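You operate a simulated robot arm through the tools that you are given. There is no shell and no other tool. Be economical: measure what you need, move in short steps, check, and stop when the job is done.

You are at the controls of a simulated two-armed robot. One attempt, no reset.

## Task
Mark the mould on the dolly up for a HDPE run: its brass plate clean, resin wheel set.
Fine: oil the stiff brush on the felt tin, hold the plate still while you scrub its crust off, brush back; free the wheel lock, set, lock; leave the plates on the cart.
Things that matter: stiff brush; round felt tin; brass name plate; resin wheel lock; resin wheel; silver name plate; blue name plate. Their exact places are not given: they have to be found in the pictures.

The check looks at the end state, three seconds after you hand in, the way a careful person would. Anything else that was tipped, shoved, dropped, spilled or broken makes it a failure.

## Robot
Two 6-joint arms with two-finger parallel grippers on one trunk, on a base that drives. Base frame: it is fixed to the floor where the robot stands at the start and does not move with it; the origin is under the middle of the robot, x ahead of it, y to its left, z up. Lengths are in mm, angles in degrees, forces in N, time in s.
The left shoulder is at the start at [60, 187, 872], the right one opposite. With the tool pointing down near the work surface each hand reaches from about 100 to 520 mm from the robot's upright axis, wherever it stands, measured 20 degrees to its own side. Places, roughly: resin wheel lock [600, -200, 600]; resin wheel [700, -200, 600]; blue name plate [750, 1250, 250]. Payload 1.57 kg a hand.
The TCP of each hand is the grasp point between the finger pads, 30 mm short of the fingertips. In the tool frame z runs along the fingers and y along their closing line. Largest opening 110 mm; finger width 24, thickness 12; the body of the gripper, 48 by 112 mm, starts 78 mm behind the TCP.
Orientation is that of the tool frame in the base frame, as [roll, pitch, yaw] about the fixed x, y, z axes, in that order (R = Rz(yaw) Ry(pitch) Rx(roll)). With the fingers straight down and closing along the base's y, the tool's x points along the base's -x, its y along +y and its z along -z.

## Interface
- The arms move only by the tool step_arm. It takes "left_motion", "right_motion" or both (then of equal length, played together; a hand with none holds still); each is text: rows parted by semicolons, each of 7 numbers parted by spaces: the turn, a rotation vector about the tool's x, y, z in degrees, then the shift along the tool's x, y, z in mm, then the gripper command, from -1 (shut) to 1 (fully open), values between in proportion. In form: ax ay az x y z gripper; .... A call has 1 to 12 rows; each row shifts and turns the commanded pose from where the row before left it, along the tool's axes as they then stand. A row lasts 0.2 s, in which the tool goes at most 50 mm and 8.6 degrees; a call with a longer step from one row to the next is refused whole, and so is a gripper value outside its range. Where a pose cannot be reached the arm comes as near as it can. A force on the tool above 90 N (or 10 N above the force at the start of the call, whichever is more), or a blocked arm, ends the call early, and 0.2 s more pass. The fingers move at their own pace (about 153 mm/s each) and stop on an object; they squeeze with about 26 N. The grip force told is the motor's: it shows also when the fingers shut on nothing. Time passes only in rows, and 0.2 s behind the last, so rows that do not move let the fingers close. It gives the time, the measured TCP pose, the force on the tool (base axes), the opening and the grip force at its end, in the units of the frame above (readings bear some noise), and new pictures: "views" is both (left out), scene, wrist or none (wrist: the cameras of the hands that moved).
- Cameras (640 x 400 px; columns grow to the right, rows downward): "scene" is now at [16.4, 7.7, 1413.5]; the picture's right is [0.10, -0.99, 0.00], its down [-0.76, -0.08, -0.64] and it looks along [0.64, 0.07, -0.77] (base axes); focal length 251 px, centre (320, 200). "left" rides on the left gripper at [70, -16, -141] in its tool frame; the picture's right is [0.23, 0.97, 0.00], its down [-0.86, 0.20, -0.48] and it looks along [-0.47, 0.11, 0.88] (tool axes); focal length 222 px, centre (320, 200). "right" rides on the right gripper at [70, 16, -141] in its tool frame; the picture's right is [-0.23, 0.97, 0.00], its down [-0.86, -0.20, -0.48] and it looks along [-0.47, -0.11, 0.88] (tool axes); focal length 222 px, centre (320, 200).
- lift_body(by): slides the trunk up (or, below 0, down) by that many mm; the arms and the scene camera ride with it, the base frame stays. It gives what a move gives, with no picture.
- roll_base(legs): drives the robot by 1 to 6 legs, each [ahead, left, turn to the left] in mm, mm and degrees, along the robot's own axes; the way and the turn of a leg run together, so that a leg with both is an arc; at most 1500 mm and 180 degrees a leg. The arms and the cameras ride along, it lands a little off, and it stops where it bumps. It gives what a move gives, and a new picture of the scene camera.
- head_to(pan, tilt): turns the head with the scene camera to pan (to the left, within 86 degrees either way) and tilt (down, from -29 to 69), counted from straight ahead of the robot. It gives what a move gives, and a new picture of the scene camera.
- point_at(camera, pixels): for up to 12 pixels [column, row] of the newest picture of that camera ("zoom" is the newest enlarged one), the place [x, y, z] in the base frame of the surface seen there, good to about 3 mm. It takes no simulated time.
- inspect(camera, box): a new picture of the part [left, top, right, bottom] of that camera's present view, enlarged. It takes no simulated time.
- finish_job(): hands the job in; it is judged then, once.

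Work in short steps. Measure before you move; look again where a grasp or a placing could have gone wrong, and mend it. You have 80 turns and 170 pictures in all, those below and enlarged ones among them. Open the grippers and draw the arms clear of the work before you hand the job in, unless the task says otherwise; then end with one line.

The tools are called after "Call:" by a JSON object that holds its "method" and its "body". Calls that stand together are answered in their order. step_arm: Moves the arms, as the interface text tells. Its arguments: {"type":"object","properties":{"left_motion":{"type":"string"},"right_motion":{"type":"string"},"views":{"type":"string","enum":["both","scene","wrist","none"]}},"required":[]} The other tools are called the same way: lift_body (by) slides the trunk up or down; roll_base (legs) drives the base; head_to (pan, tilt) turns the head that bears the scene camera; point_at (camera, pixels) gives the place of the surface under pixels of a picture; inspect (camera, box) takes an enlarged picture of a part of a camera's view; finish_job () hands the job in.

At the start:

```text
time_s: 0.0
left_tcp_pos: [450.6, 88.1, 1062.9]
left_tcp_rot: [-180.0, 0.0, -180.0]
left_contact_force: [0.2, 0.7, 0.4]
left_opening: 109.9
left_finger_force: 0.0
right_tcp_pos: [383.8, -267.4, 1073.4]
right_tcp_rot: [179.9, 0.0, -179.9]
right_contact_force: [-0.4, -0.3, -0.5]
right_opening: 110.4
right_finger_force: 0.0
trunk travel left (down, up): [-500.0, 490.0]
robot x, y, heading: [2.1, -4.1, 0.3]
head pan, tilt: [6.0, 50.2]
```

scene: 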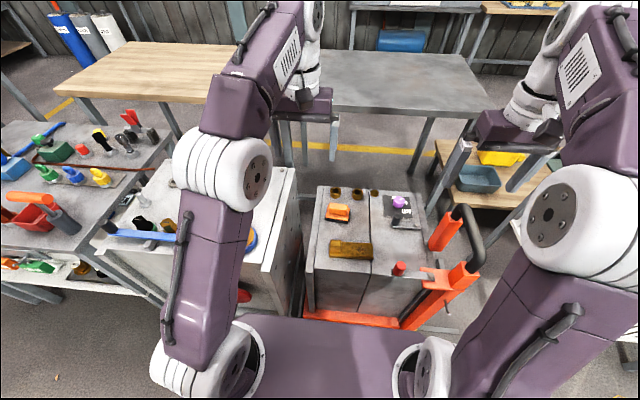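
right: 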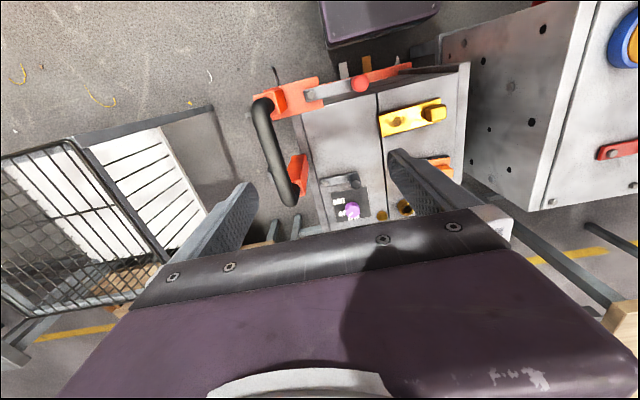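
left: 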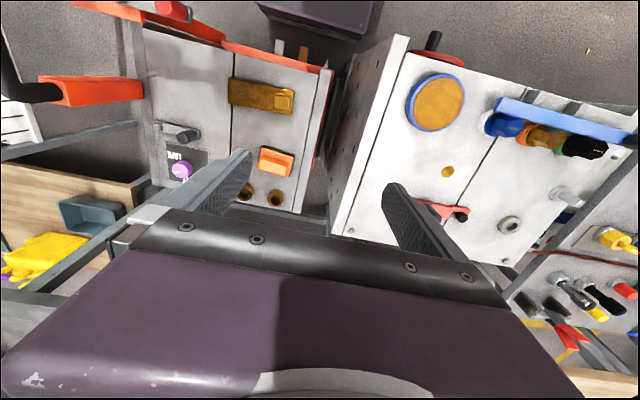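

The scene shows a mould on an orange dolly (around 370,250), a second machine/cart to the left with a tin and brushes. I enlarge the views to identify the parts.

Call:
{"method": "inspect", "body": {"camera": "scene", "box": [290, 170, 490, 330]}}

Call:
{"method": "inspect", "body": {"camera": "left", "box": [340, 30, 640, 270]}}

Call:
{"method": "inspect", "body": {"camera": "left", "box": [120, 20, 340, 220]}}

Call:
{"method": "inspect", "body": {"camera": "scene", "box": [0, 100, 200, 290]}}

```text
2.50 times, centred on (390, 250) of scene
```

zoom: 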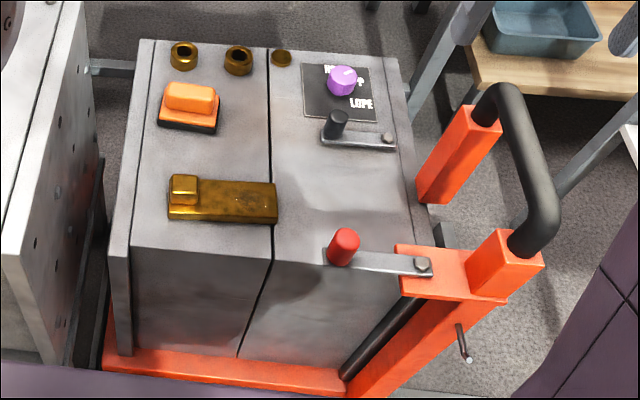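

```text
1.67 times, centred on (490, 150) of left
```

zoom: 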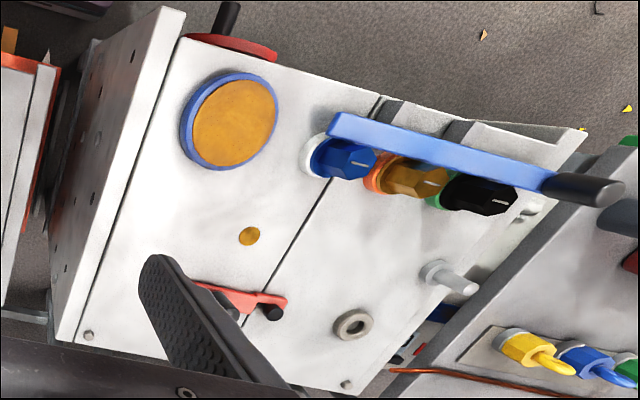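

```text
2.00 times, centred on (230, 120) of left
```

zoom: 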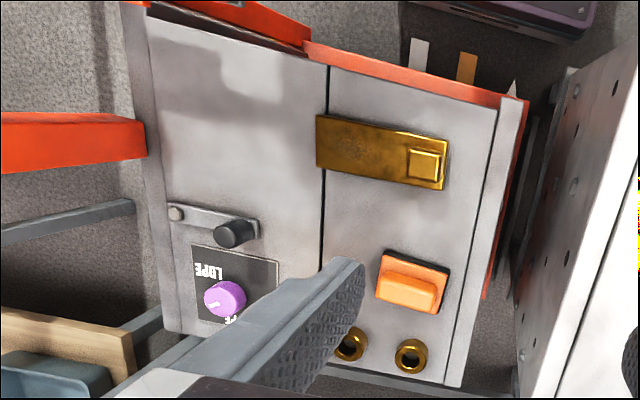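

```text
2.11 times, centred on (100, 195) of scene
```

zoom: 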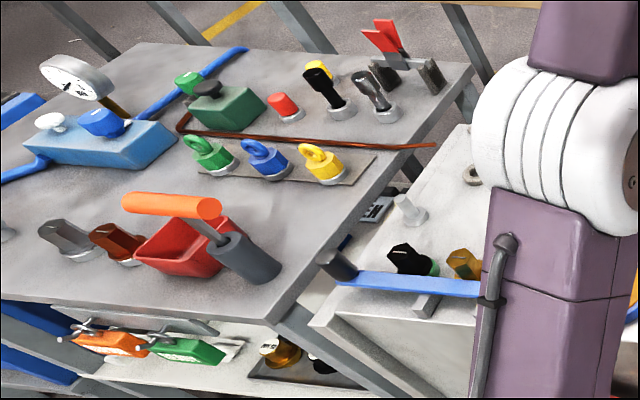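

The mould has a brass plate, an orange brush-like item, a purple wheel and a black-knob lever; the blue-rimmed tin with amber felt sits on the next box. I measure these and look around.

Call:
{"method": "point_at", "body": {"camera": "left", "pixels": [[438, 104], [415, 104], [462, 104], [272, 163], [278, 96], [240, 92], [181, 170], [181, 136], [150, 130], [325, 80], [145, 30], [300, 205]]}}

Call:
{"method": "head_to", "body": {"pan": 0, "tilt": 62}}

Call:
{"method": "head_to", "body": {"pan": 60, "tilt": 45}}

```text
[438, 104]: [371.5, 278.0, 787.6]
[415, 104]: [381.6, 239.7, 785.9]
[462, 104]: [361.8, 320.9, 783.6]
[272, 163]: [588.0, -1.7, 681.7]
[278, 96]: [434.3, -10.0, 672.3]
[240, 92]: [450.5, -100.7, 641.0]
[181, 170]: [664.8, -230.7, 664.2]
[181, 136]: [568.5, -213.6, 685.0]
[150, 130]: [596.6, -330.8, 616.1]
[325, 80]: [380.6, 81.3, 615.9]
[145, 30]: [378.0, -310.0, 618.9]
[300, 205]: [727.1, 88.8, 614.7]
```

```text
time_s: 0.7
left_tcp_pos: [451.5, 86.8, 1064.1]
left_tcp_rot: [-180.0, 0.0, -180.0]
left_contact_force: [-0.2, 0.3, 0.4]
left_opening: 110.3
left_finger_force: 0.1
right_tcp_pos: [385.3, -267.8, 1073.2]
right_tcp_rot: [-180.0, 0.0, 180.0]
right_contact_force: [-0.3, 0.9, 0.2]
right_opening: 109.8
right_finger_force: 0.0
trunk travel left (down, up): [-500.0, 490.0]
robot x, y, heading: [0.8, -0.5, 0.1]
head pan, tilt: [0.0, 62.0]
```

scene: 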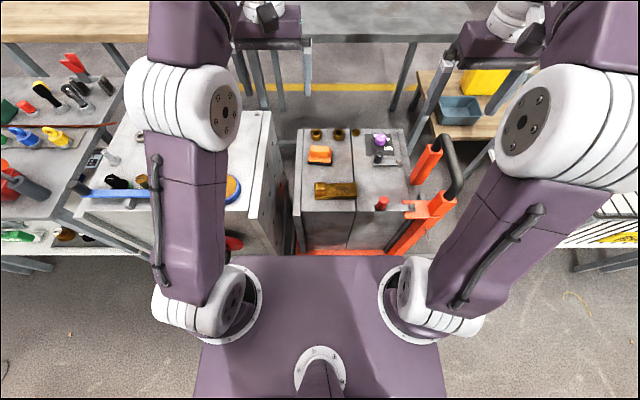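

```text
time_s: 2.0
left_tcp_pos: [451.5, 87.5, 1062.4]
left_tcp_rot: [-180.0, 0.0, 179.9]
left_contact_force: [0.6, 1.2, 0.0]
left_opening: 110.1
left_finger_force: 0.0
right_tcp_pos: [385.7, -267.6, 1073.6]
right_tcp_rot: [180.0, 0.0, -180.0]
right_contact_force: [-0.5, 0.5, -0.3]
right_opening: 110.1
right_finger_force: 0.0
trunk travel left (down, up): [-500.0, 490.0]
robot x, y, heading: [-2.9, -0.6, 0.1]
head pan, tilt: [60.0, 45.0]
```

scene: 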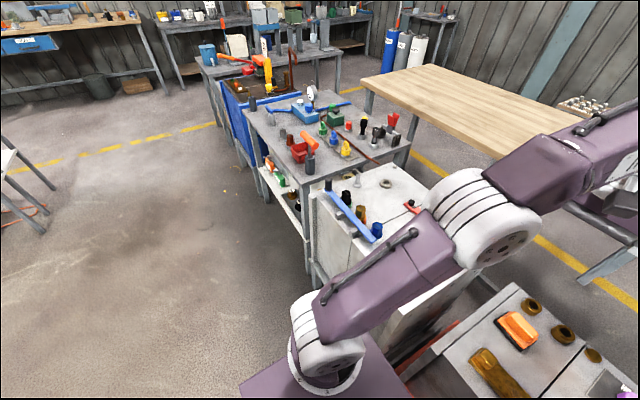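

The cart at about [750,1250] lies near (330,130). I enlarge it and the left box for decoys.

Call:
{"method": "inspect", "body": {"camera": "scene", "box": [220, 80, 420, 205]}}

Call:
{"method": "inspect", "body": {"camera": "scene", "box": [300, 160, 460, 260]}}

Call:
{"method": "inspect", "body": {"camera": "scene", "box": [430, 270, 640, 400]}}

Call:
{"method": "inspect", "body": {"camera": "right", "box": [310, 60, 470, 240]}}

Call:
{"method": "point_at", "body": {"camera": "scene", "pixels": [[518, 328], [270, 177], [350, 214], [300, 140], [310, 115], [262, 70]]}}

```text
3.20 times, centred on (320, 142) of scene
```

zoom: 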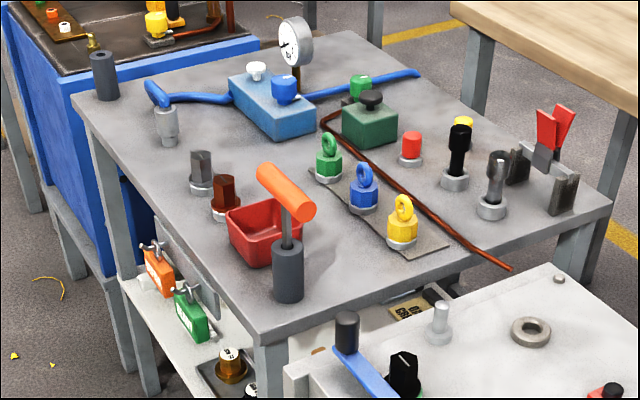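

```text
4.00 times, centred on (380, 210) of scene
```

zoom: 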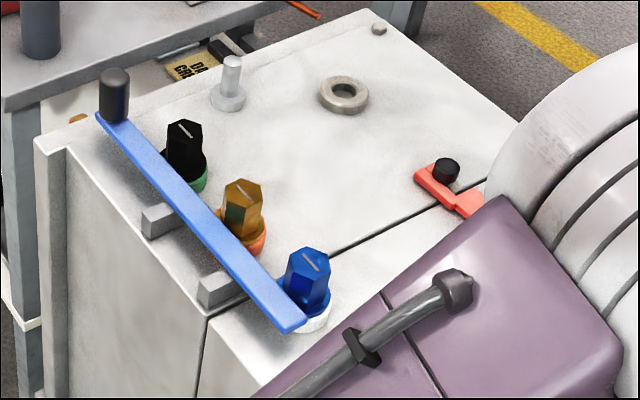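

```text
3.05 times, centred on (535, 335) of scene
```

zoom: 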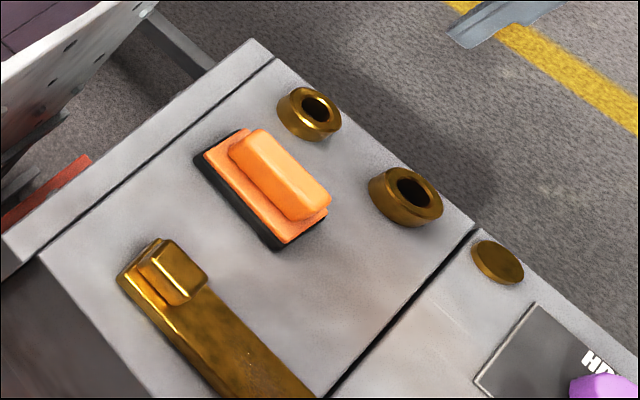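

```text
2.22 times, centred on (390, 150) of right
```

zoom: 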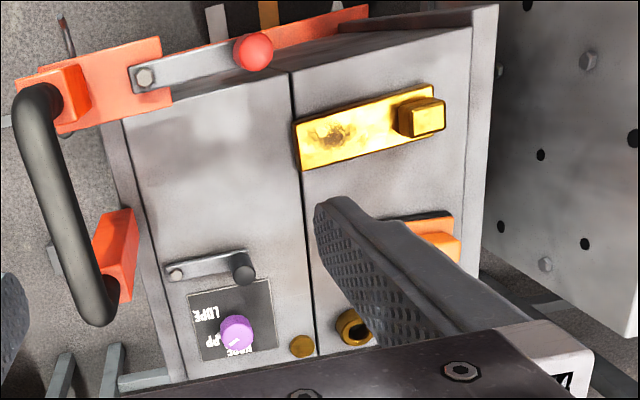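

```text
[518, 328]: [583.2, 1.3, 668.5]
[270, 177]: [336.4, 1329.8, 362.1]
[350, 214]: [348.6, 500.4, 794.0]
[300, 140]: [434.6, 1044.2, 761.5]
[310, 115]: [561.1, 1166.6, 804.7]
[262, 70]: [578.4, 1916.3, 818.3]
```

Plates on the cart stay untouched. I look straight down-ahead to measure clearance between the base and the dolly, and the geometry of the parts.

Call:
{"method": "head_to", "body": {"pan": 0, "tilt": 66}}

Call:
{"method": "inspect", "body": {"camera": "scene", "box": [280, 90, 440, 230]}}

```text
time_s: 3.3
left_tcp_pos: [452.1, 87.7, 1062.7]
left_tcp_rot: [-179.9, 0.0, 180.0]
left_contact_force: [0.5, -0.5, -0.2]
left_opening: 110.1
left_finger_force: 0.1
right_tcp_pos: [385.4, -267.4, 1073.9]
right_tcp_rot: [-180.0, 0.0, 180.0]
right_contact_force: [0.8, 0.2, -0.1]
right_opening: 109.9
right_finger_force: 0.1
trunk travel left (down, up): [-500.0, 490.0]
robot x, y, heading: [2.0, 2.0, -0.0]
head pan, tilt: [0.0, 66.0]
```

scene: 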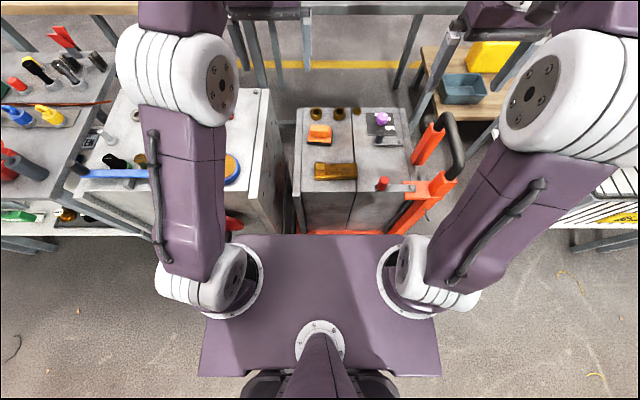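

```text
2.86 times, centred on (360, 160) of scene
```

zoom: 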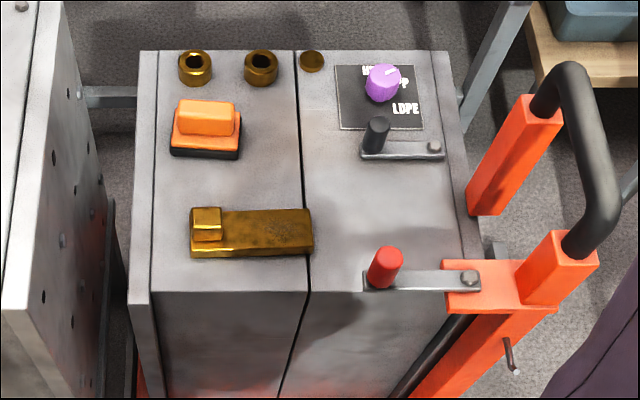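

Measuring key points in this zoom: brush corners, plate, handle, lock lever, wheel, and the front edges.

Call:
{"method": "point_at", "body": {"camera": "zoom", "pixels": [[184, 103], [232, 104], [180, 130], [232, 132], [207, 116], [173, 148], [240, 155], [194, 211], [219, 210], [193, 235], [222, 236], [207, 222]]}}

Call:
{"method": "point_at", "body": {"camera": "zoom", "pixels": [[230, 214], [308, 212], [230, 246], [308, 246], [376, 124], [435, 148], [366, 154], [383, 82], [385, 265], [470, 278], [153, 280], [440, 290]]}}

Call:
{"method": "point_at", "body": {"camera": "scene", "pixels": [[320, 236], [345, 232], [240, 160], [230, 230], [82, 190], [225, 170], [240, 262], [400, 262], [260, 100], [335, 320]]}}

```text
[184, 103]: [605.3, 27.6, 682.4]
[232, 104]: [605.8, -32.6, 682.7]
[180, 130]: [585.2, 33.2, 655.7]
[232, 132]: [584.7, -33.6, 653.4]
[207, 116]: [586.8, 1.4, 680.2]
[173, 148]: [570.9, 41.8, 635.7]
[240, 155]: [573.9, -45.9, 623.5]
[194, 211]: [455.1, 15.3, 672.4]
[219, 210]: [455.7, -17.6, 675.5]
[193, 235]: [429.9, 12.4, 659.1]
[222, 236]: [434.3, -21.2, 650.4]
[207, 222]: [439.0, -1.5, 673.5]
```

```text
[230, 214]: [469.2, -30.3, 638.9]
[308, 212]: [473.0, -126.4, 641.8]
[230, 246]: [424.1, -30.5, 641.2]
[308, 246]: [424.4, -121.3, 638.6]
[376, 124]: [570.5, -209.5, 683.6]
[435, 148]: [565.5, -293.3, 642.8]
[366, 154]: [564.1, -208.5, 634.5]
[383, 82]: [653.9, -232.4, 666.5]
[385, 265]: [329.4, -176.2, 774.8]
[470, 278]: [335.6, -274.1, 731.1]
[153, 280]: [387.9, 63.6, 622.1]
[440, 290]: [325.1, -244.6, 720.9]
```

```text
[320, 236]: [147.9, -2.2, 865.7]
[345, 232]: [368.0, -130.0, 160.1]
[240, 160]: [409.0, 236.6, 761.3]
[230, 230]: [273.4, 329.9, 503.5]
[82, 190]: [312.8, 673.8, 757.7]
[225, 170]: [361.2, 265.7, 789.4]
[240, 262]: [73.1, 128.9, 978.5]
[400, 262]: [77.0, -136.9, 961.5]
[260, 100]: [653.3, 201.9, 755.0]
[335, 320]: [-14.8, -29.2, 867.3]
```

I check the robot base front edge in the wrist cameras (left 320,38; right 380,35).

Call:
{"method": "point_at", "body": {"camera": "left", "pixels": [[320, 20], [320, 37], [280, 46], [303, 48], [340, 50], [262, 5], [300, 68], [440, 35], [445, 55]]}}

Call:
{"method": "point_at", "body": {"camera": "right", "pixels": [[380, 20], [380, 44], [330, 48], [430, 15], [345, 65], [365, 60], [360, 84], [275, 75], [300, 92]]}}

Call:
{"method": "inspect", "body": {"camera": "left", "box": [220, 0, 480, 120]}}

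```text
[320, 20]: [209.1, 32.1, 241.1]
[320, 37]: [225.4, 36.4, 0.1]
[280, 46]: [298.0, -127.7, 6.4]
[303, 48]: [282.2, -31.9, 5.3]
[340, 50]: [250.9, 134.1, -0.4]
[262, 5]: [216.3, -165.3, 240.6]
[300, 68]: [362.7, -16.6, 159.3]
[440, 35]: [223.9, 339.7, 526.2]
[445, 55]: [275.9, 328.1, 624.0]
```

```text
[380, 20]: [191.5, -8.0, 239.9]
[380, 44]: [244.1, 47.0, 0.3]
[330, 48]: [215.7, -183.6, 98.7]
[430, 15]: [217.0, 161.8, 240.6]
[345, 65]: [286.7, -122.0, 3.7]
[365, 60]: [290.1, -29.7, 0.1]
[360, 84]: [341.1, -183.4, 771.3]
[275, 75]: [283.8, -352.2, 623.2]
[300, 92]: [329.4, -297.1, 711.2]
```

```text
2.46 times, centred on (350, 60) of left
```

zoom: 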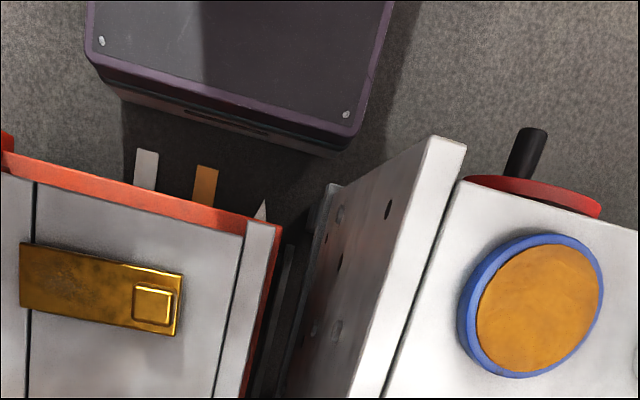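

Base front is at x≈217 and the dolly starts at x≈363, so a modest left turn with a small advance brings the right arm within reach of everything. I turn 20° left and advance 35 mm.

Call:
{"method": "roll_base", "body": {"legs": [[0, 0, 20], [35, 0, 0]]}}

```text
time_s: 5.3
left_tcp_pos: [425.9, 248.9, 1063.2]
left_tcp_rot: [180.0, 0.0, -159.9]
left_contact_force: [0.1, 0.4, -0.2]
left_opening: 110.1
left_finger_force: 0.1
right_tcp_pos: [486.4, -106.9, 1073.9]
right_tcp_rot: [-180.0, 0.0, -160.0]
right_contact_force: [0.3, 0.2, 0.1]
right_opening: 110.0
right_finger_force: 0.1
trunk travel left (down, up): [-500.0, 490.0]
robot x, y, heading: [34.0, 15.7, 20.1]
head pan, tilt: [0.0, 66.0]
```

scene: 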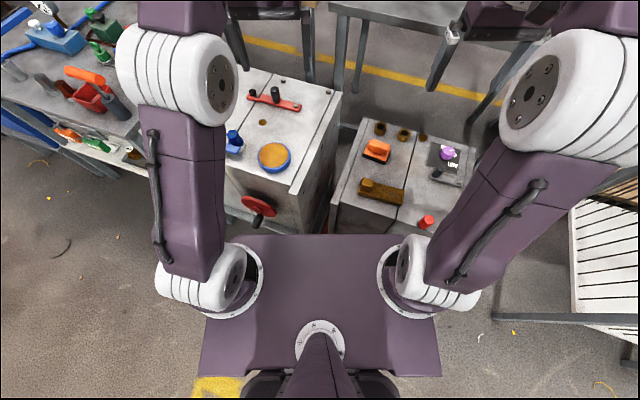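

Right hand is at (486,-107). I rotate it to yaw 180 and move it above the brush at (586,0) z≈850 to view brush details.

Call:
{"method": "step_arm", "body": {"right_motion": "0 0 6.7 0 0 0 1; 0 0 6.7 0 0 0 1; 0 0 6.6 0 0 0 1; 0 0 0 -16 17.8 37 1; 0 0 0 -16 17.8 37 1; 0 0 0 -16 17.8 37 1; 0 0 0 -16 17.8 37 1; 0 0 0 -16 17.8 37 1; 0 0 0 -16 17.8 37 1"}}

```text
time_s: 7.3
left_tcp_pos: [427.2, 249.1, 1063.0]
left_tcp_rot: [-180.0, -0.1, -159.9]
left_contact_force: [0.6, 0.4, 0.2]
left_opening: 109.8
left_finger_force: 0.0
right_tcp_pos: [581.3, 1.3, 852.9]
right_tcp_rot: [-180.0, 0.0, -179.8]
right_contact_force: [1.1, 0.0, 0.1]
right_opening: 109.8
right_finger_force: 0.1
trunk travel left (down, up): [-500.0, 490.0]
robot x, y, heading: [33.3, 13.1, 20.0]
head pan, tilt: [0.0, 66.0]
```

scene: 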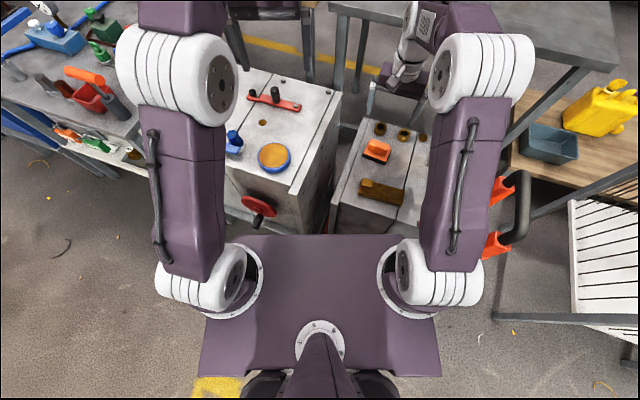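
right: 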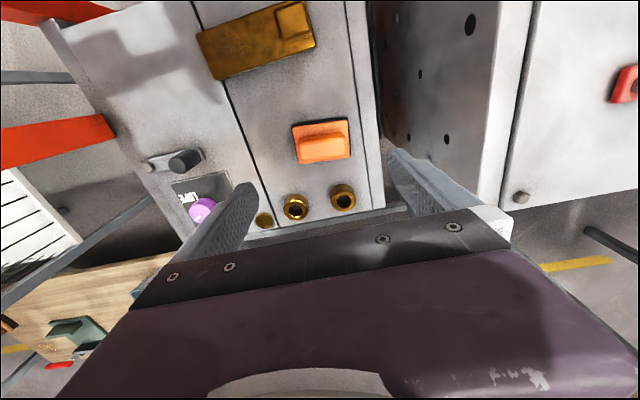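

Now above the brush; I enlarge the right view at the brush (322,142) and measure its grip edges.

Call:
{"method": "inspect", "body": {"camera": "right", "box": [270, 100, 374, 165]}}

Call:
{"method": "inspect", "body": {"camera": "right", "box": [180, 0, 340, 100]}}

```text
6.15 times, centred on (322, 132) of right
```

zoom: 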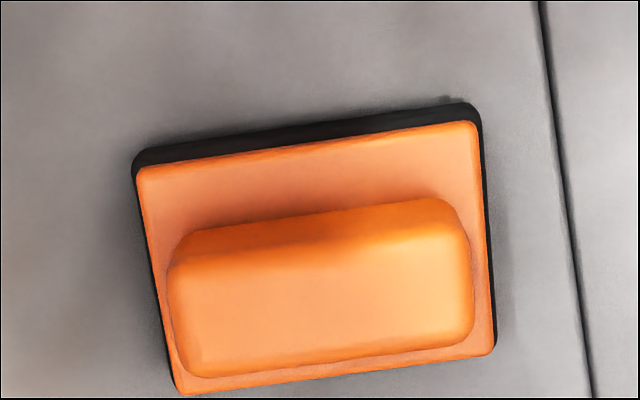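

```text
4.00 times, centred on (260, 50) of right
```

zoom: 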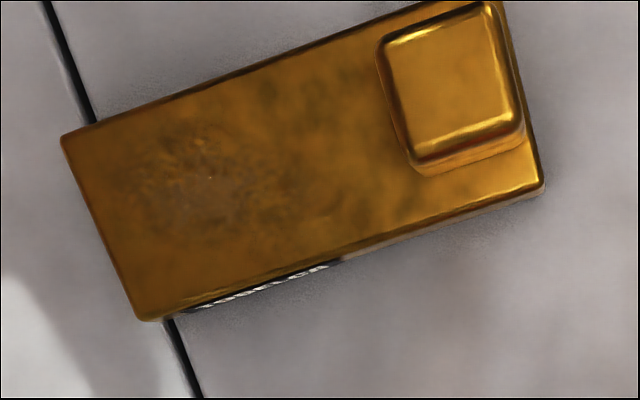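

Crust shows at zoom (190,180). I measure it and the handle block, then the brush's grip.

Call:
{"method": "point_at", "body": {"camera": "zoom", "pixels": [[190, 180], [130, 165], [280, 170], [395, 40], [490, 20], [420, 150], [515, 120], [75, 140], [150, 310], [530, 185], [455, 80]]}}

Call:
{"method": "point_at", "body": {"camera": "right", "pixels": [[298, 158], [346, 153], [300, 144], [345, 139], [321, 135], [322, 150], [322, 158], [295, 128], [347, 121]]}}

```text
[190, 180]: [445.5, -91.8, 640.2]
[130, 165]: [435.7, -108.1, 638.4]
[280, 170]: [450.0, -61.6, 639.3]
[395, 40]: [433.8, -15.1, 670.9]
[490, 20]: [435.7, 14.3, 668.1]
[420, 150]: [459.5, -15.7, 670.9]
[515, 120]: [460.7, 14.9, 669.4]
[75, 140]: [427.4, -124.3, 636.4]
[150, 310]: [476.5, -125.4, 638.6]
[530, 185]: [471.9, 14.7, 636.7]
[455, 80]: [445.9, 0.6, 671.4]
```

```text
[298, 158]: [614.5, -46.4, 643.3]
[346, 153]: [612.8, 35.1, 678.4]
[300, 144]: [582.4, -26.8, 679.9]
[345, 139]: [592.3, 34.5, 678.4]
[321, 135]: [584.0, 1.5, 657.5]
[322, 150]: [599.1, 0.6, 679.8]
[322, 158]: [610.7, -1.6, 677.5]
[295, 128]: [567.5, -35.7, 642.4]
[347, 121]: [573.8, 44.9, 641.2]
```

Brush grip: x 586–613, y −33…36, top 680, flange top ≈643. I descend to TCP (600,1,678), open, then close.

Call:
{"method": "step_arm", "body": {"right_motion": "0 0 0 -9.3 0 45 1; 0 0 0 -9.3 0 45 1; 0 0 0 0 0 45 1; 0 0 0 0 0 25 1; 0 0 0 0 0 14 1; 0 0 0 0 0 0 1", "views": "wrist"}}

```text
time_s: 8.7
left_tcp_pos: [426.6, 249.1, 1063.8]
left_tcp_rot: [-179.9, -0.1, -159.9]
left_contact_force: [-0.4, 0.5, 0.9]
left_opening: 110.0
left_finger_force: 0.0
right_tcp_pos: [599.9, 1.2, 679.6]
right_tcp_rot: [-180.0, 0.0, -179.8]
right_contact_force: [-0.1, 0.4, -0.6]
right_opening: 109.9
right_finger_force: 0.0
trunk travel left (down, up): [-500.0, 490.0]
robot x, y, heading: [30.6, 10.1, 19.9]
head pan, tilt: [0.0, 66.0]
```

right: 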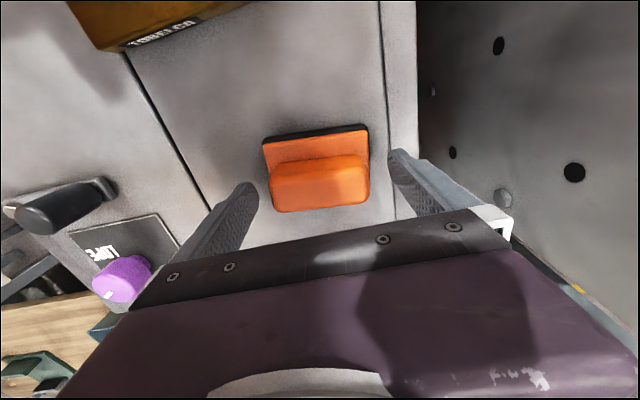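

The fingers straddle the grip (320,182). I verify grip depth in x before closing.

Call:
{"method": "point_at", "body": {"camera": "right", "pixels": [[320, 170], [320, 185], [320, 200], [275, 195], [365, 190], [250, 186], [394, 152]]}}

Call:
{"method": "step_arm", "body": {"right_motion": "0 0 0 0 0 0 -1; 0 0 0 0 0 0 -1; 0 0 0 0 0 0 -1", "views": "wrist"}}

```text
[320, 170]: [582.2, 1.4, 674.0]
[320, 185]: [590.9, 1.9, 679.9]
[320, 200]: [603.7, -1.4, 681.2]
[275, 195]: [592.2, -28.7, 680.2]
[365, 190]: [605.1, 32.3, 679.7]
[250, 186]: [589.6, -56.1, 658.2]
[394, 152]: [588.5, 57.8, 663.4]
```

```text
time_s: 9.5
left_tcp_pos: [427.4, 249.4, 1063.8]
left_tcp_rot: [-180.0, 0.0, -159.9]
left_contact_force: [0.2, 0.0, 1.2]
left_opening: 110.1
left_finger_force: 0.0
right_tcp_pos: [600.1, 0.7, 679.8]
right_tcp_rot: [180.0, 0.0, -180.0]
right_contact_force: [0.5, 0.4, -0.2]
right_opening: 73.4
right_finger_force: 26.3
trunk travel left (down, up): [-500.0, 490.0]
robot x, y, heading: [32.5, 12.4, 20.2]
head pan, tilt: [0.0, 66.0]
```

right: 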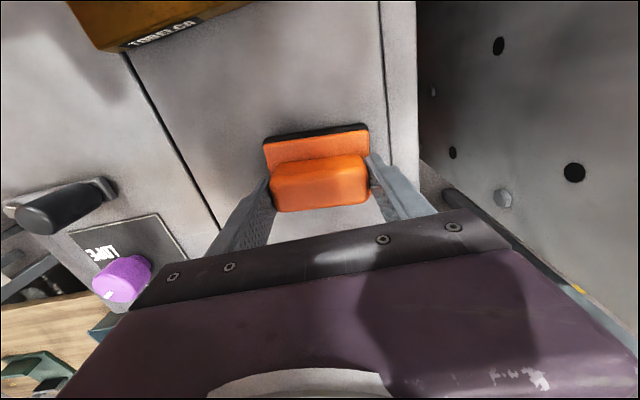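

Grip holds (73 mm, 26 N); brush underside is 65 mm below TCP. I lift the brush and move the left hand out to the left.

Call:
{"method": "step_arm", "body": {"right_motion": "0 0 0 0 0 -20 -1; 0 0 0 0 0 -45 -1; 0 0 0 0 0 -45 -1; 0 0 0 0 0 -45 -1; 0 0 0 0 0 -45 -1; 0 0 0 0 0 -25 -1", "left_motion": "0 0 0 6.8 43.3 0 1; 0 0 0 6.8 43.3 0 1; 0 0 0 6.8 43.3 0 1; 0 0 0 6.8 43.3 0 1; 0 0 0 6.8 43.3 0 1; 0 0 0 6.8 43.3 0 1"}}

Call:
{"method": "inspect", "body": {"camera": "scene", "box": [210, 60, 370, 240]}}

```text
time_s: 10.9
left_tcp_pos: [300.8, 479.3, 1062.6]
left_tcp_rot: [-179.9, -0.1, -159.9]
left_contact_force: [-0.3, 0.8, 0.5]
left_opening: 109.9
left_finger_force: 0.1
right_tcp_pos: [598.3, 1.1, 902.5]
right_tcp_rot: [-179.8, -0.1, -179.8]
right_contact_force: [0.6, 0.4, -0.1]
right_opening: 73.0
right_finger_force: 26.2
trunk travel left (down, up): [-500.0, 490.0]
robot x, y, heading: [35.5, 11.2, 19.9]
head pan, tilt: [0.0, 66.0]
```

scene: 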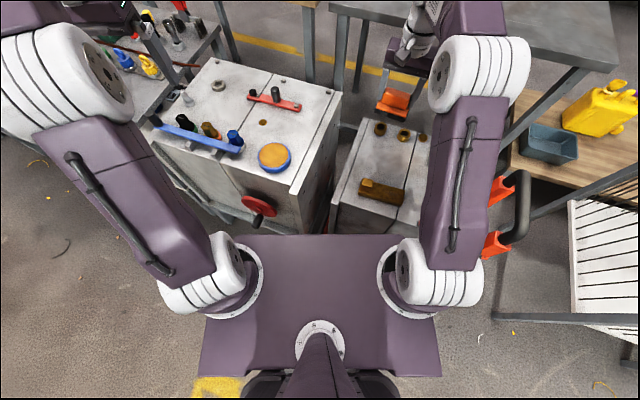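
right: 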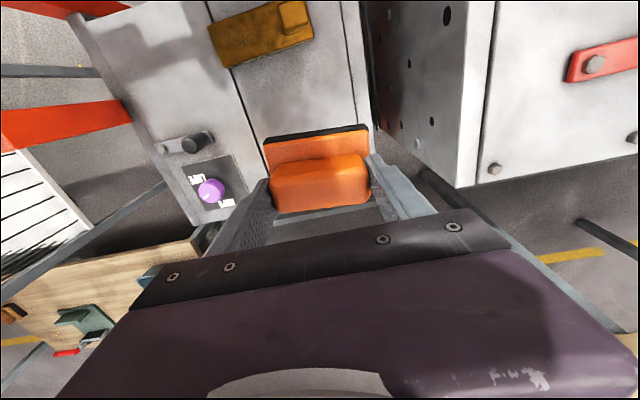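
left: 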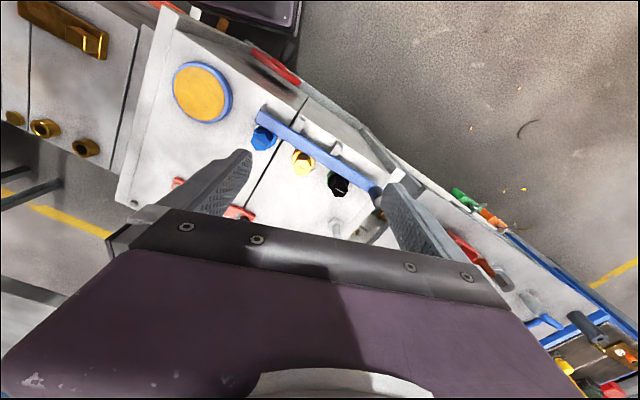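

```text
2.22 times, centred on (290, 150) of scene
```

zoom: 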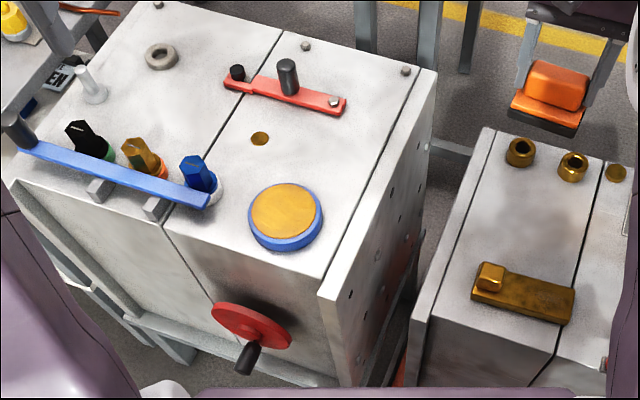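

The brush is up. Measuring the tin (zoom 285,212), felt, rim and the neighbouring blue knob (200,175).

Call:
{"method": "point_at", "body": {"camera": "zoom", "pixels": [[284, 210], [255, 213], [314, 209], [284, 187], [284, 236], [319, 212], [284, 244], [195, 162], [205, 198], [240, 230], [330, 262]]}}

```text
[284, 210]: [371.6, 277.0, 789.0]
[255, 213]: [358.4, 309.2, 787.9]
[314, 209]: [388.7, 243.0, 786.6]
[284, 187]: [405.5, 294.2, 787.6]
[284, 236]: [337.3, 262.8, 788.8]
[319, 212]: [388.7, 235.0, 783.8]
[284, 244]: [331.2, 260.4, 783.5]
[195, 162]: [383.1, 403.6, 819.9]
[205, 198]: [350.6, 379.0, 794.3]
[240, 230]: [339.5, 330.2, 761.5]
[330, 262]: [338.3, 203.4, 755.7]
```

Felt top z≈788, centre (371.5,277.5). I carry the brush over the tin at TCP z≈902.

Call:
{"method": "step_arm", "body": {"right_motion": "0 0 0 28.4 34.5 0 -1; 0 0 0 28.4 34.5 0 -1; 0 0 0 28.4 34.5 0 -1; 0 0 0 28.4 34.5 0 -1; 0 0 0 28.4 34.5 0 -1; 0 0 0 28.4 34.5 0 -1; 0 0 0 28.4 34.5 0 -1; 0 0 0 28.2 34.5 0 -1; 0 0 0 0 0 0 -1", "views": "both"}}

```text
time_s: 12.9
left_tcp_pos: [301.8, 476.2, 1063.3]
left_tcp_rot: [-179.9, 0.0, -159.9]
left_contact_force: [0.5, 0.1, -0.2]
left_opening: 110.2
left_finger_force: 0.1
right_tcp_pos: [373.2, 275.6, 903.3]
right_tcp_rot: [-180.0, 0.0, -180.0]
right_contact_force: [0.2, -0.5, -1.2]
right_opening: 73.0
right_finger_force: 25.8
trunk travel left (down, up): [-500.0, 490.0]
robot x, y, heading: [32.1, 12.4, 20.1]
head pan, tilt: [0.0, 66.0]
```

scene: 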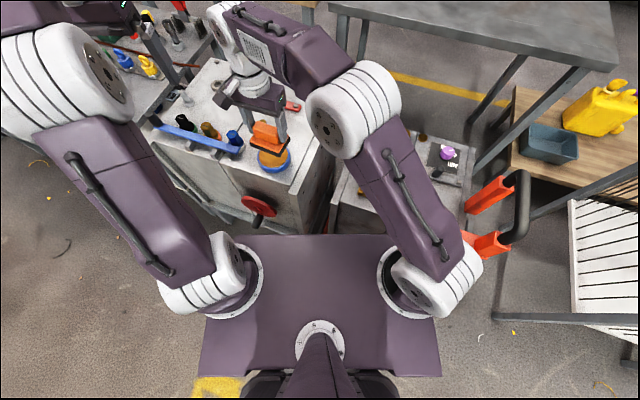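
right: 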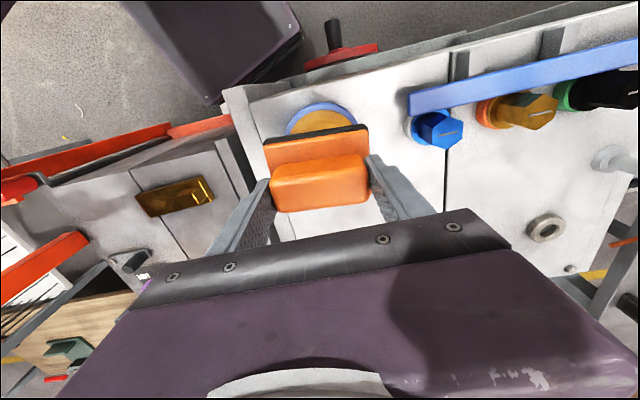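

Brush is above the felt. I lower it 48 mm, then a couple of small steps onto the felt, watching force.

Call:
{"method": "step_arm", "body": {"right_motion": "0 0 0 1.5 2 25 -1; 0 0 0 0 0 15 -1; 0 0 0 0 0 7 -1; 0 0 0 0 0 3 -1; 0 0 0 0 0 2 -1; 0 0 0 0 0 0 -1; 0 0 0 0 0 0 -1", "views": "wrist"}}

```text
time_s: 14.5
left_tcp_pos: [301.4, 478.0, 1063.6]
left_tcp_rot: [180.0, 0.0, -159.9]
left_contact_force: [-0.4, -0.8, -0.2]
left_opening: 110.1
left_finger_force: 0.1
right_tcp_pos: [371.9, 277.4, 850.3]
right_tcp_rot: [-179.9, 0.0, -179.9]
right_contact_force: [0.2, 0.8, -0.6]
right_opening: 73.1
right_finger_force: 25.6
trunk travel left (down, up): [-500.0, 490.0]
robot x, y, heading: [32.0, 13.9, 20.0]
head pan, tilt: [0.0, 66.0]
```

right: 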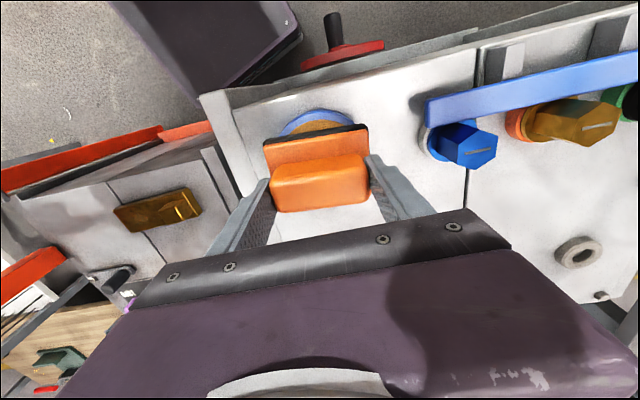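

No contact force yet at TCP z 850. I go down in 1.5 mm steps to find the felt.

Call:
{"method": "step_arm", "body": {"right_motion": "0 0 0 0 0 1.5 -1; 0 0 0 0 0 1.5 -1; 0 0 0 0 0 1 -1; 0 0 0 0 0 0 -1; 0 0 0 0 0 0 -1", "views": "scene"}}

Call:
{"method": "inspect", "body": {"camera": "scene", "box": [220, 90, 320, 190]}}

```text
time_s: 15.7
left_tcp_pos: [300.0, 477.1, 1063.8]
left_tcp_rot: [-179.9, 0.0, -159.8]
left_contact_force: [0.3, 0.3, 0.2]
left_opening: 109.8
left_finger_force: 0.0
right_tcp_pos: [371.5, 278.5, 847.1]
right_tcp_rot: [179.9, 0.2, -179.9]
right_contact_force: [1.7, 3.1, 12.4]
right_opening: 72.7
right_finger_force: 25.8
trunk travel left (down, up): [-500.0, 490.0]
robot x, y, heading: [33.9, 13.0, 19.9]
head pan, tilt: [0.0, 66.0]
```

scene: 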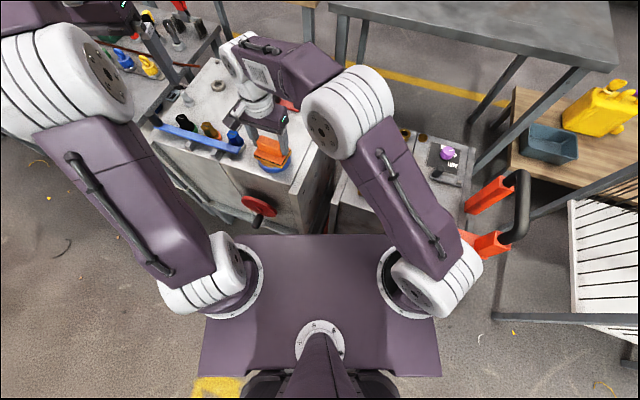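

```text
4.00 times, centred on (270, 140) of scene
```

zoom: 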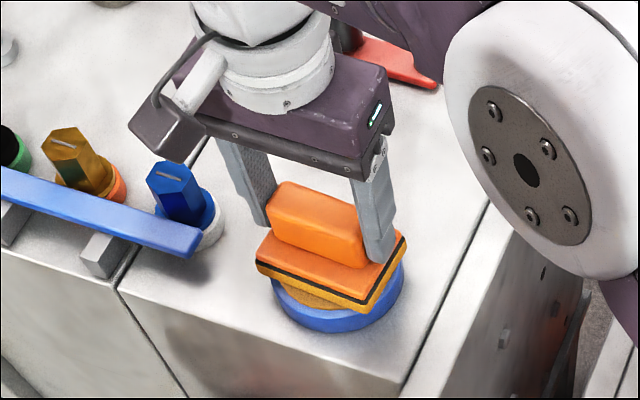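

Contact 12 N and the bristle edge now shows amber: oiled. I lift and carry the brush over to the right of the mould (450,−150).

Call:
{"method": "step_arm", "body": {"right_motion": "0 0 0 0 0 -20 -1; 0 0 0 0 0 -40 -1; 0 0 0 -7.9 -42.8 0 -1; 0 0 0 -7.9 -42.8 0 -1; 0 0 0 -7.9 -42.8 0 -1; 0 0 0 -7.9 -42.8 0 -1; 0 0 0 -7.9 -42.8 0 -1; 0 0 0 -7.9 -42.8 0 -1; 0 0 0 -7.9 -42.8 0 -1; 0 0 0 -7.9 -42.8 0 -1; 0 0 0 -7.9 -42.8 0 -1; 0 0 0 -7.9 -42.8 0 -1", "views": "wrist"}}

```text
time_s: 18.3
left_tcp_pos: [302.0, 475.9, 1063.7]
left_tcp_rot: [179.9, 0.0, -160.0]
left_contact_force: [1.0, 0.5, -0.1]
left_opening: 110.0
left_finger_force: 0.1
right_tcp_pos: [450.9, -152.3, 904.7]
right_tcp_rot: [179.9, 0.0, -179.9]
right_contact_force: [0.6, 1.1, 0.1]
right_opening: 72.5
right_finger_force: 26.5
trunk travel left (down, up): [-500.0, 490.0]
robot x, y, heading: [30.4, 11.4, 20.2]
head pan, tilt: [0.0, 66.0]
```

right: 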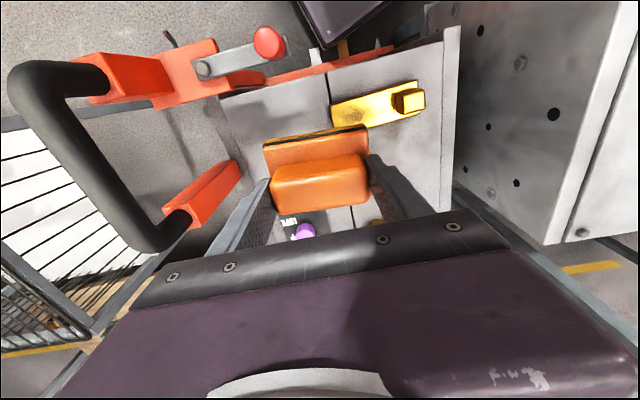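

Both hands will be turned for clearance: left to yaw ≈90 (closing along x, camera to +y), right to yaw −90 (camera to −y), in free air.

Call:
{"method": "step_arm", "body": {"left_motion": "0 0 8.5 0 0 0 1; 0 0 8.5 0 0 0 1; 0 0 8.5 0 0 0 1; 0 0 8.5 0 0 0 1; 0 0 8.5 0 0 0 1; 0 0 8.5 0 0 0 1; 0 0 8.5 0 0 0 1; 0 0 8.5 0 0 0 1; 0 0 8.5 0 0 0 1; 0 0 8.5 0 0 0 1; 0 0 8.5 0 0 0 1; 0 0 8.5 0 0 0 1", "right_motion": "0 0 -7.5 0 0 0 -1; 0 0 -7.5 0 0 0 -1; 0 0 -7.5 0 0 0 -1; 0 0 -7.5 0 0 0 -1; 0 0 -7.5 0 0 0 -1; 0 0 -7.5 0 0 0 -1; 0 0 -7.5 0 0 0 -1; 0 0 -7.5 0 0 0 -1; 0 0 -7.5 0 0 0 -1; 0 0 -7.5 0 0 0 -1; 0 0 -7.5 0 0 0 -1; 0 0 -7.5 0 0 0 -1", "views": "both"}}

```text
time_s: 20.9
left_tcp_pos: [299.5, 478.1, 1064.4]
left_tcp_rot: [-180.0, 0.0, 98.1]
left_contact_force: [-0.1, -0.3, 0.3]
left_opening: 110.0
left_finger_force: 0.1
right_tcp_pos: [451.5, -149.8, 906.0]
right_tcp_rot: [-180.0, -0.1, -89.7]
right_contact_force: [1.1, -0.7, -0.9]
right_opening: 72.7
right_finger_force: 25.8
trunk travel left (down, up): [-500.0, 490.0]
robot x, y, heading: [30.3, 12.5, 20.0]
head pan, tilt: [0.0, 66.0]
```

scene: 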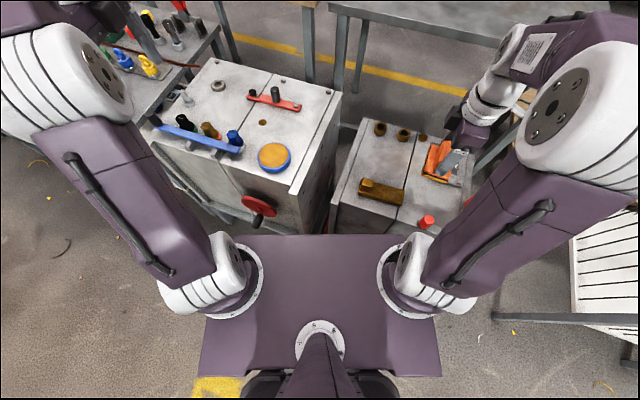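
right: 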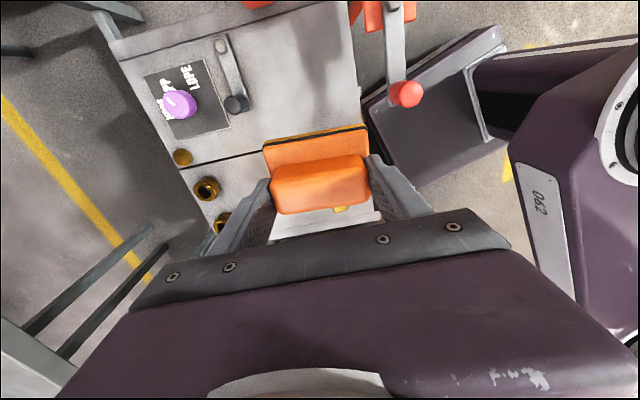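
left: 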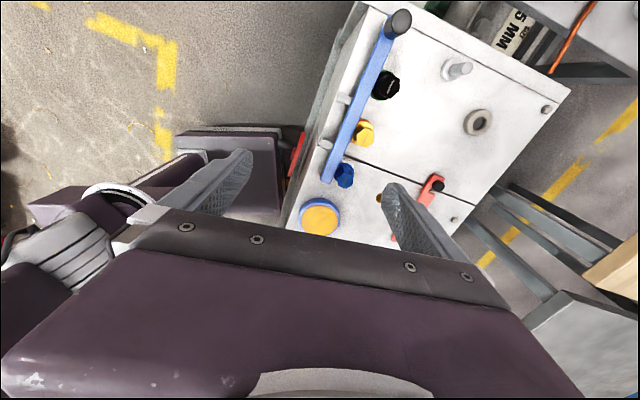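

Left yaw 98. I finish the turn and move the left hand across to above the plate's block (447,0), staying high.

Call:
{"method": "step_arm", "body": {"left_motion": "0 0 8.1 0 0 0 1; 0 0 0 -43.4 13.4 0 1; 0 0 0 -43.4 13.4 0 1; 0 0 0 -43.4 13.4 0 1; 0 0 0 -43.4 13.4 0 1; 0 0 0 -43.4 13.4 0 1; 0 0 0 -43.4 13.4 0 1; 0 0 0 -43.4 13.4 0 1; 0 0 0 -43.4 13.4 0 1; 0 0 0 -43.4 13.4 0 1; 0 0 0 -43.4 13.4 0 1; 0 0 0 -43.4 13.4 0 1", "views": "both"}}

```text
time_s: 23.5
left_tcp_pos: [419.1, 12.8, 1044.1]
left_tcp_rot: [-180.0, 0.0, 90.1]
left_contact_force: [-0.3, 0.9, 0.4]
left_opening: 110.0
left_finger_force: 0.1
left hand out of reach, approached as far as the arm can: row 11, 12
right_tcp_pos: [452.5, -150.7, 906.5]
right_tcp_rot: [-180.0, 0.1, -89.8]
right_contact_force: [0.6, -0.4, -1.4]
right_opening: 72.2
right_finger_force: 26.2
trunk travel left (down, up): [-500.0, 490.0]
robot x, y, heading: [35.6, 13.8, 20.0]
head pan, tilt: [0.0, 66.0]
```

scene: 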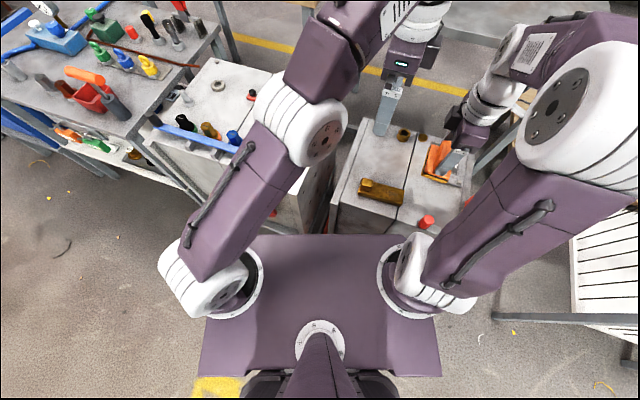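
left: 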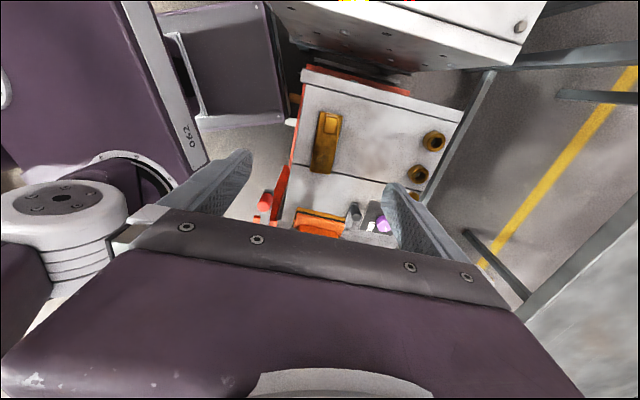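

It is reach-limited only because it's so high; I lower the left hand ~250 mm (well above the block at z 671).

Call:
{"method": "step_arm", "body": {"left_motion": "0 0 0 0 0 42 1; 0 0 0 0 0 42 1; 0 0 0 0 0 42 1; 0 0 0 0 0 42 1; 0 0 0 0 0 42 1; 0 0 0 0 0 42 1; 0 0 0 0 0 0 1", "views": "wrist"}}

```text
time_s: 25.1
left_tcp_pos: [418.4, 14.3, 790.8]
left_tcp_rot: [-179.9, 0.1, 90.0]
left_contact_force: [0.0, 0.5, -0.6]
left_opening: 110.0
left_finger_force: 0.1
right_tcp_pos: [451.4, -149.2, 906.4]
right_tcp_rot: [179.9, 0.0, -89.9]
right_contact_force: [-0.2, 0.2, -1.1]
right_opening: 72.1
right_finger_force: 26.5
trunk travel left (down, up): [-500.0, 490.0]
robot x, y, heading: [35.0, 10.8, 20.3]
head pan, tilt: [0.0, 66.0]
```

left: 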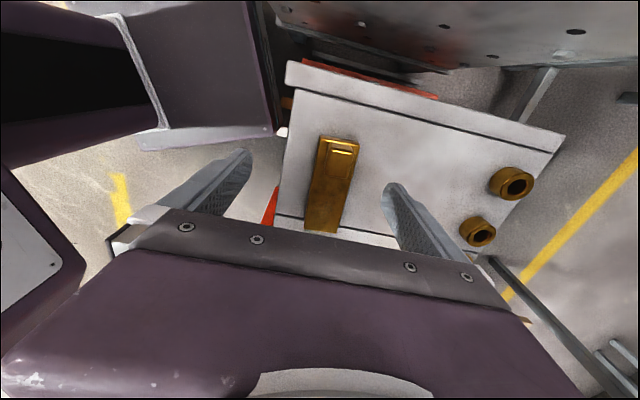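

Left hand now (418,14,791), still needs +29 in x, −14 in y. Measuring the block in this view before the descent.

Call:
{"method": "point_at", "body": {"camera": "left", "pixels": [[344, 152], [333, 150], [356, 154], [344, 142], [341, 160], [325, 200], [330, 137]]}}

Call:
{"method": "step_arm", "body": {"left_motion": "0 0 0 -7 14.5 0 1; 0 0 0 -7 14.5 0 1; 0 0 0 0 0 30 1; 0 0 0 0 0 30 1; 0 0 0 0 0 20 1; 0 0 0 0 0 0 1", "views": "wrist"}}

```text
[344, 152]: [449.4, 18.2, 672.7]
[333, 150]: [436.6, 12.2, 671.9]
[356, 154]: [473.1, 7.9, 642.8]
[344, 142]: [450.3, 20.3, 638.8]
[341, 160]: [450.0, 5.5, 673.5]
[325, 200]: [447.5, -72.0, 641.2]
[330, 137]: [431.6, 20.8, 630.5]
```

```text
time_s: 26.5
left_tcp_pos: [449.2, 1.2, 713.2]
left_tcp_rot: [179.9, 0.1, 89.9]
left_contact_force: [-0.1, 0.9, 0.2]
left_opening: 110.0
left_finger_force: 0.1
right_tcp_pos: [451.0, -149.8, 907.6]
right_tcp_rot: [180.0, 0.0, -89.9]
right_contact_force: [1.1, -0.6, -1.2]
right_opening: 71.9
right_finger_force: 25.2
trunk travel left (down, up): [-500.0, 490.0]
robot x, y, heading: [31.8, 13.9, 20.1]
head pan, tilt: [0.0, 66.0]
```

left: 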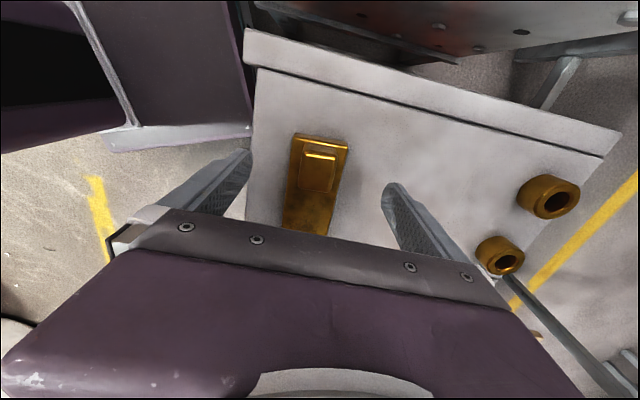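

Block (318,172) lies centred between the fingers. Lower to z 674 and close.

Call:
{"method": "step_arm", "body": {"left_motion": "0 0 0 0 -1 25 1; 0 0 0 0 -1 14 1; 0 0 0 0 0 0 1; 0 0 0 0 0 0 -1; 0 0 0 0 0 0 -1; 0 0 0 0 0 0 -1", "views": "wrist"}}

```text
time_s: 27.9
left_tcp_pos: [445.8, 1.7, 674.0]
left_tcp_rot: [180.0, 0.0, 90.0]
left_contact_force: [0.6, -0.5, -0.4]
left_opening: 31.3
left_finger_force: 26.6
right_tcp_pos: [452.2, -150.8, 905.3]
right_tcp_rot: [179.9, 0.0, -89.8]
right_contact_force: [0.8, 0.3, -0.6]
right_opening: 71.8
right_finger_force: 26.1
trunk travel left (down, up): [-500.0, 490.0]
robot x, y, heading: [32.5, 11.3, 20.3]
head pan, tilt: [0.0, 66.0]
```

left: 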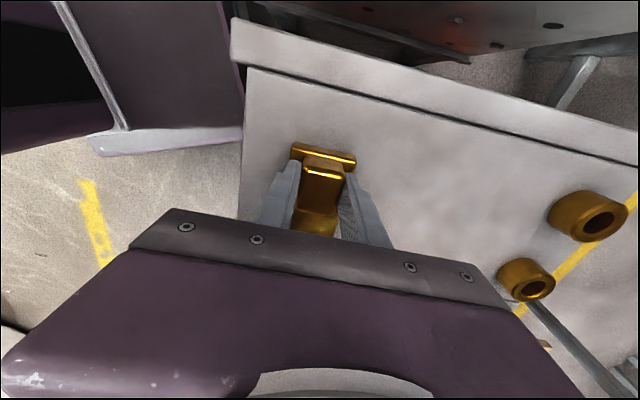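

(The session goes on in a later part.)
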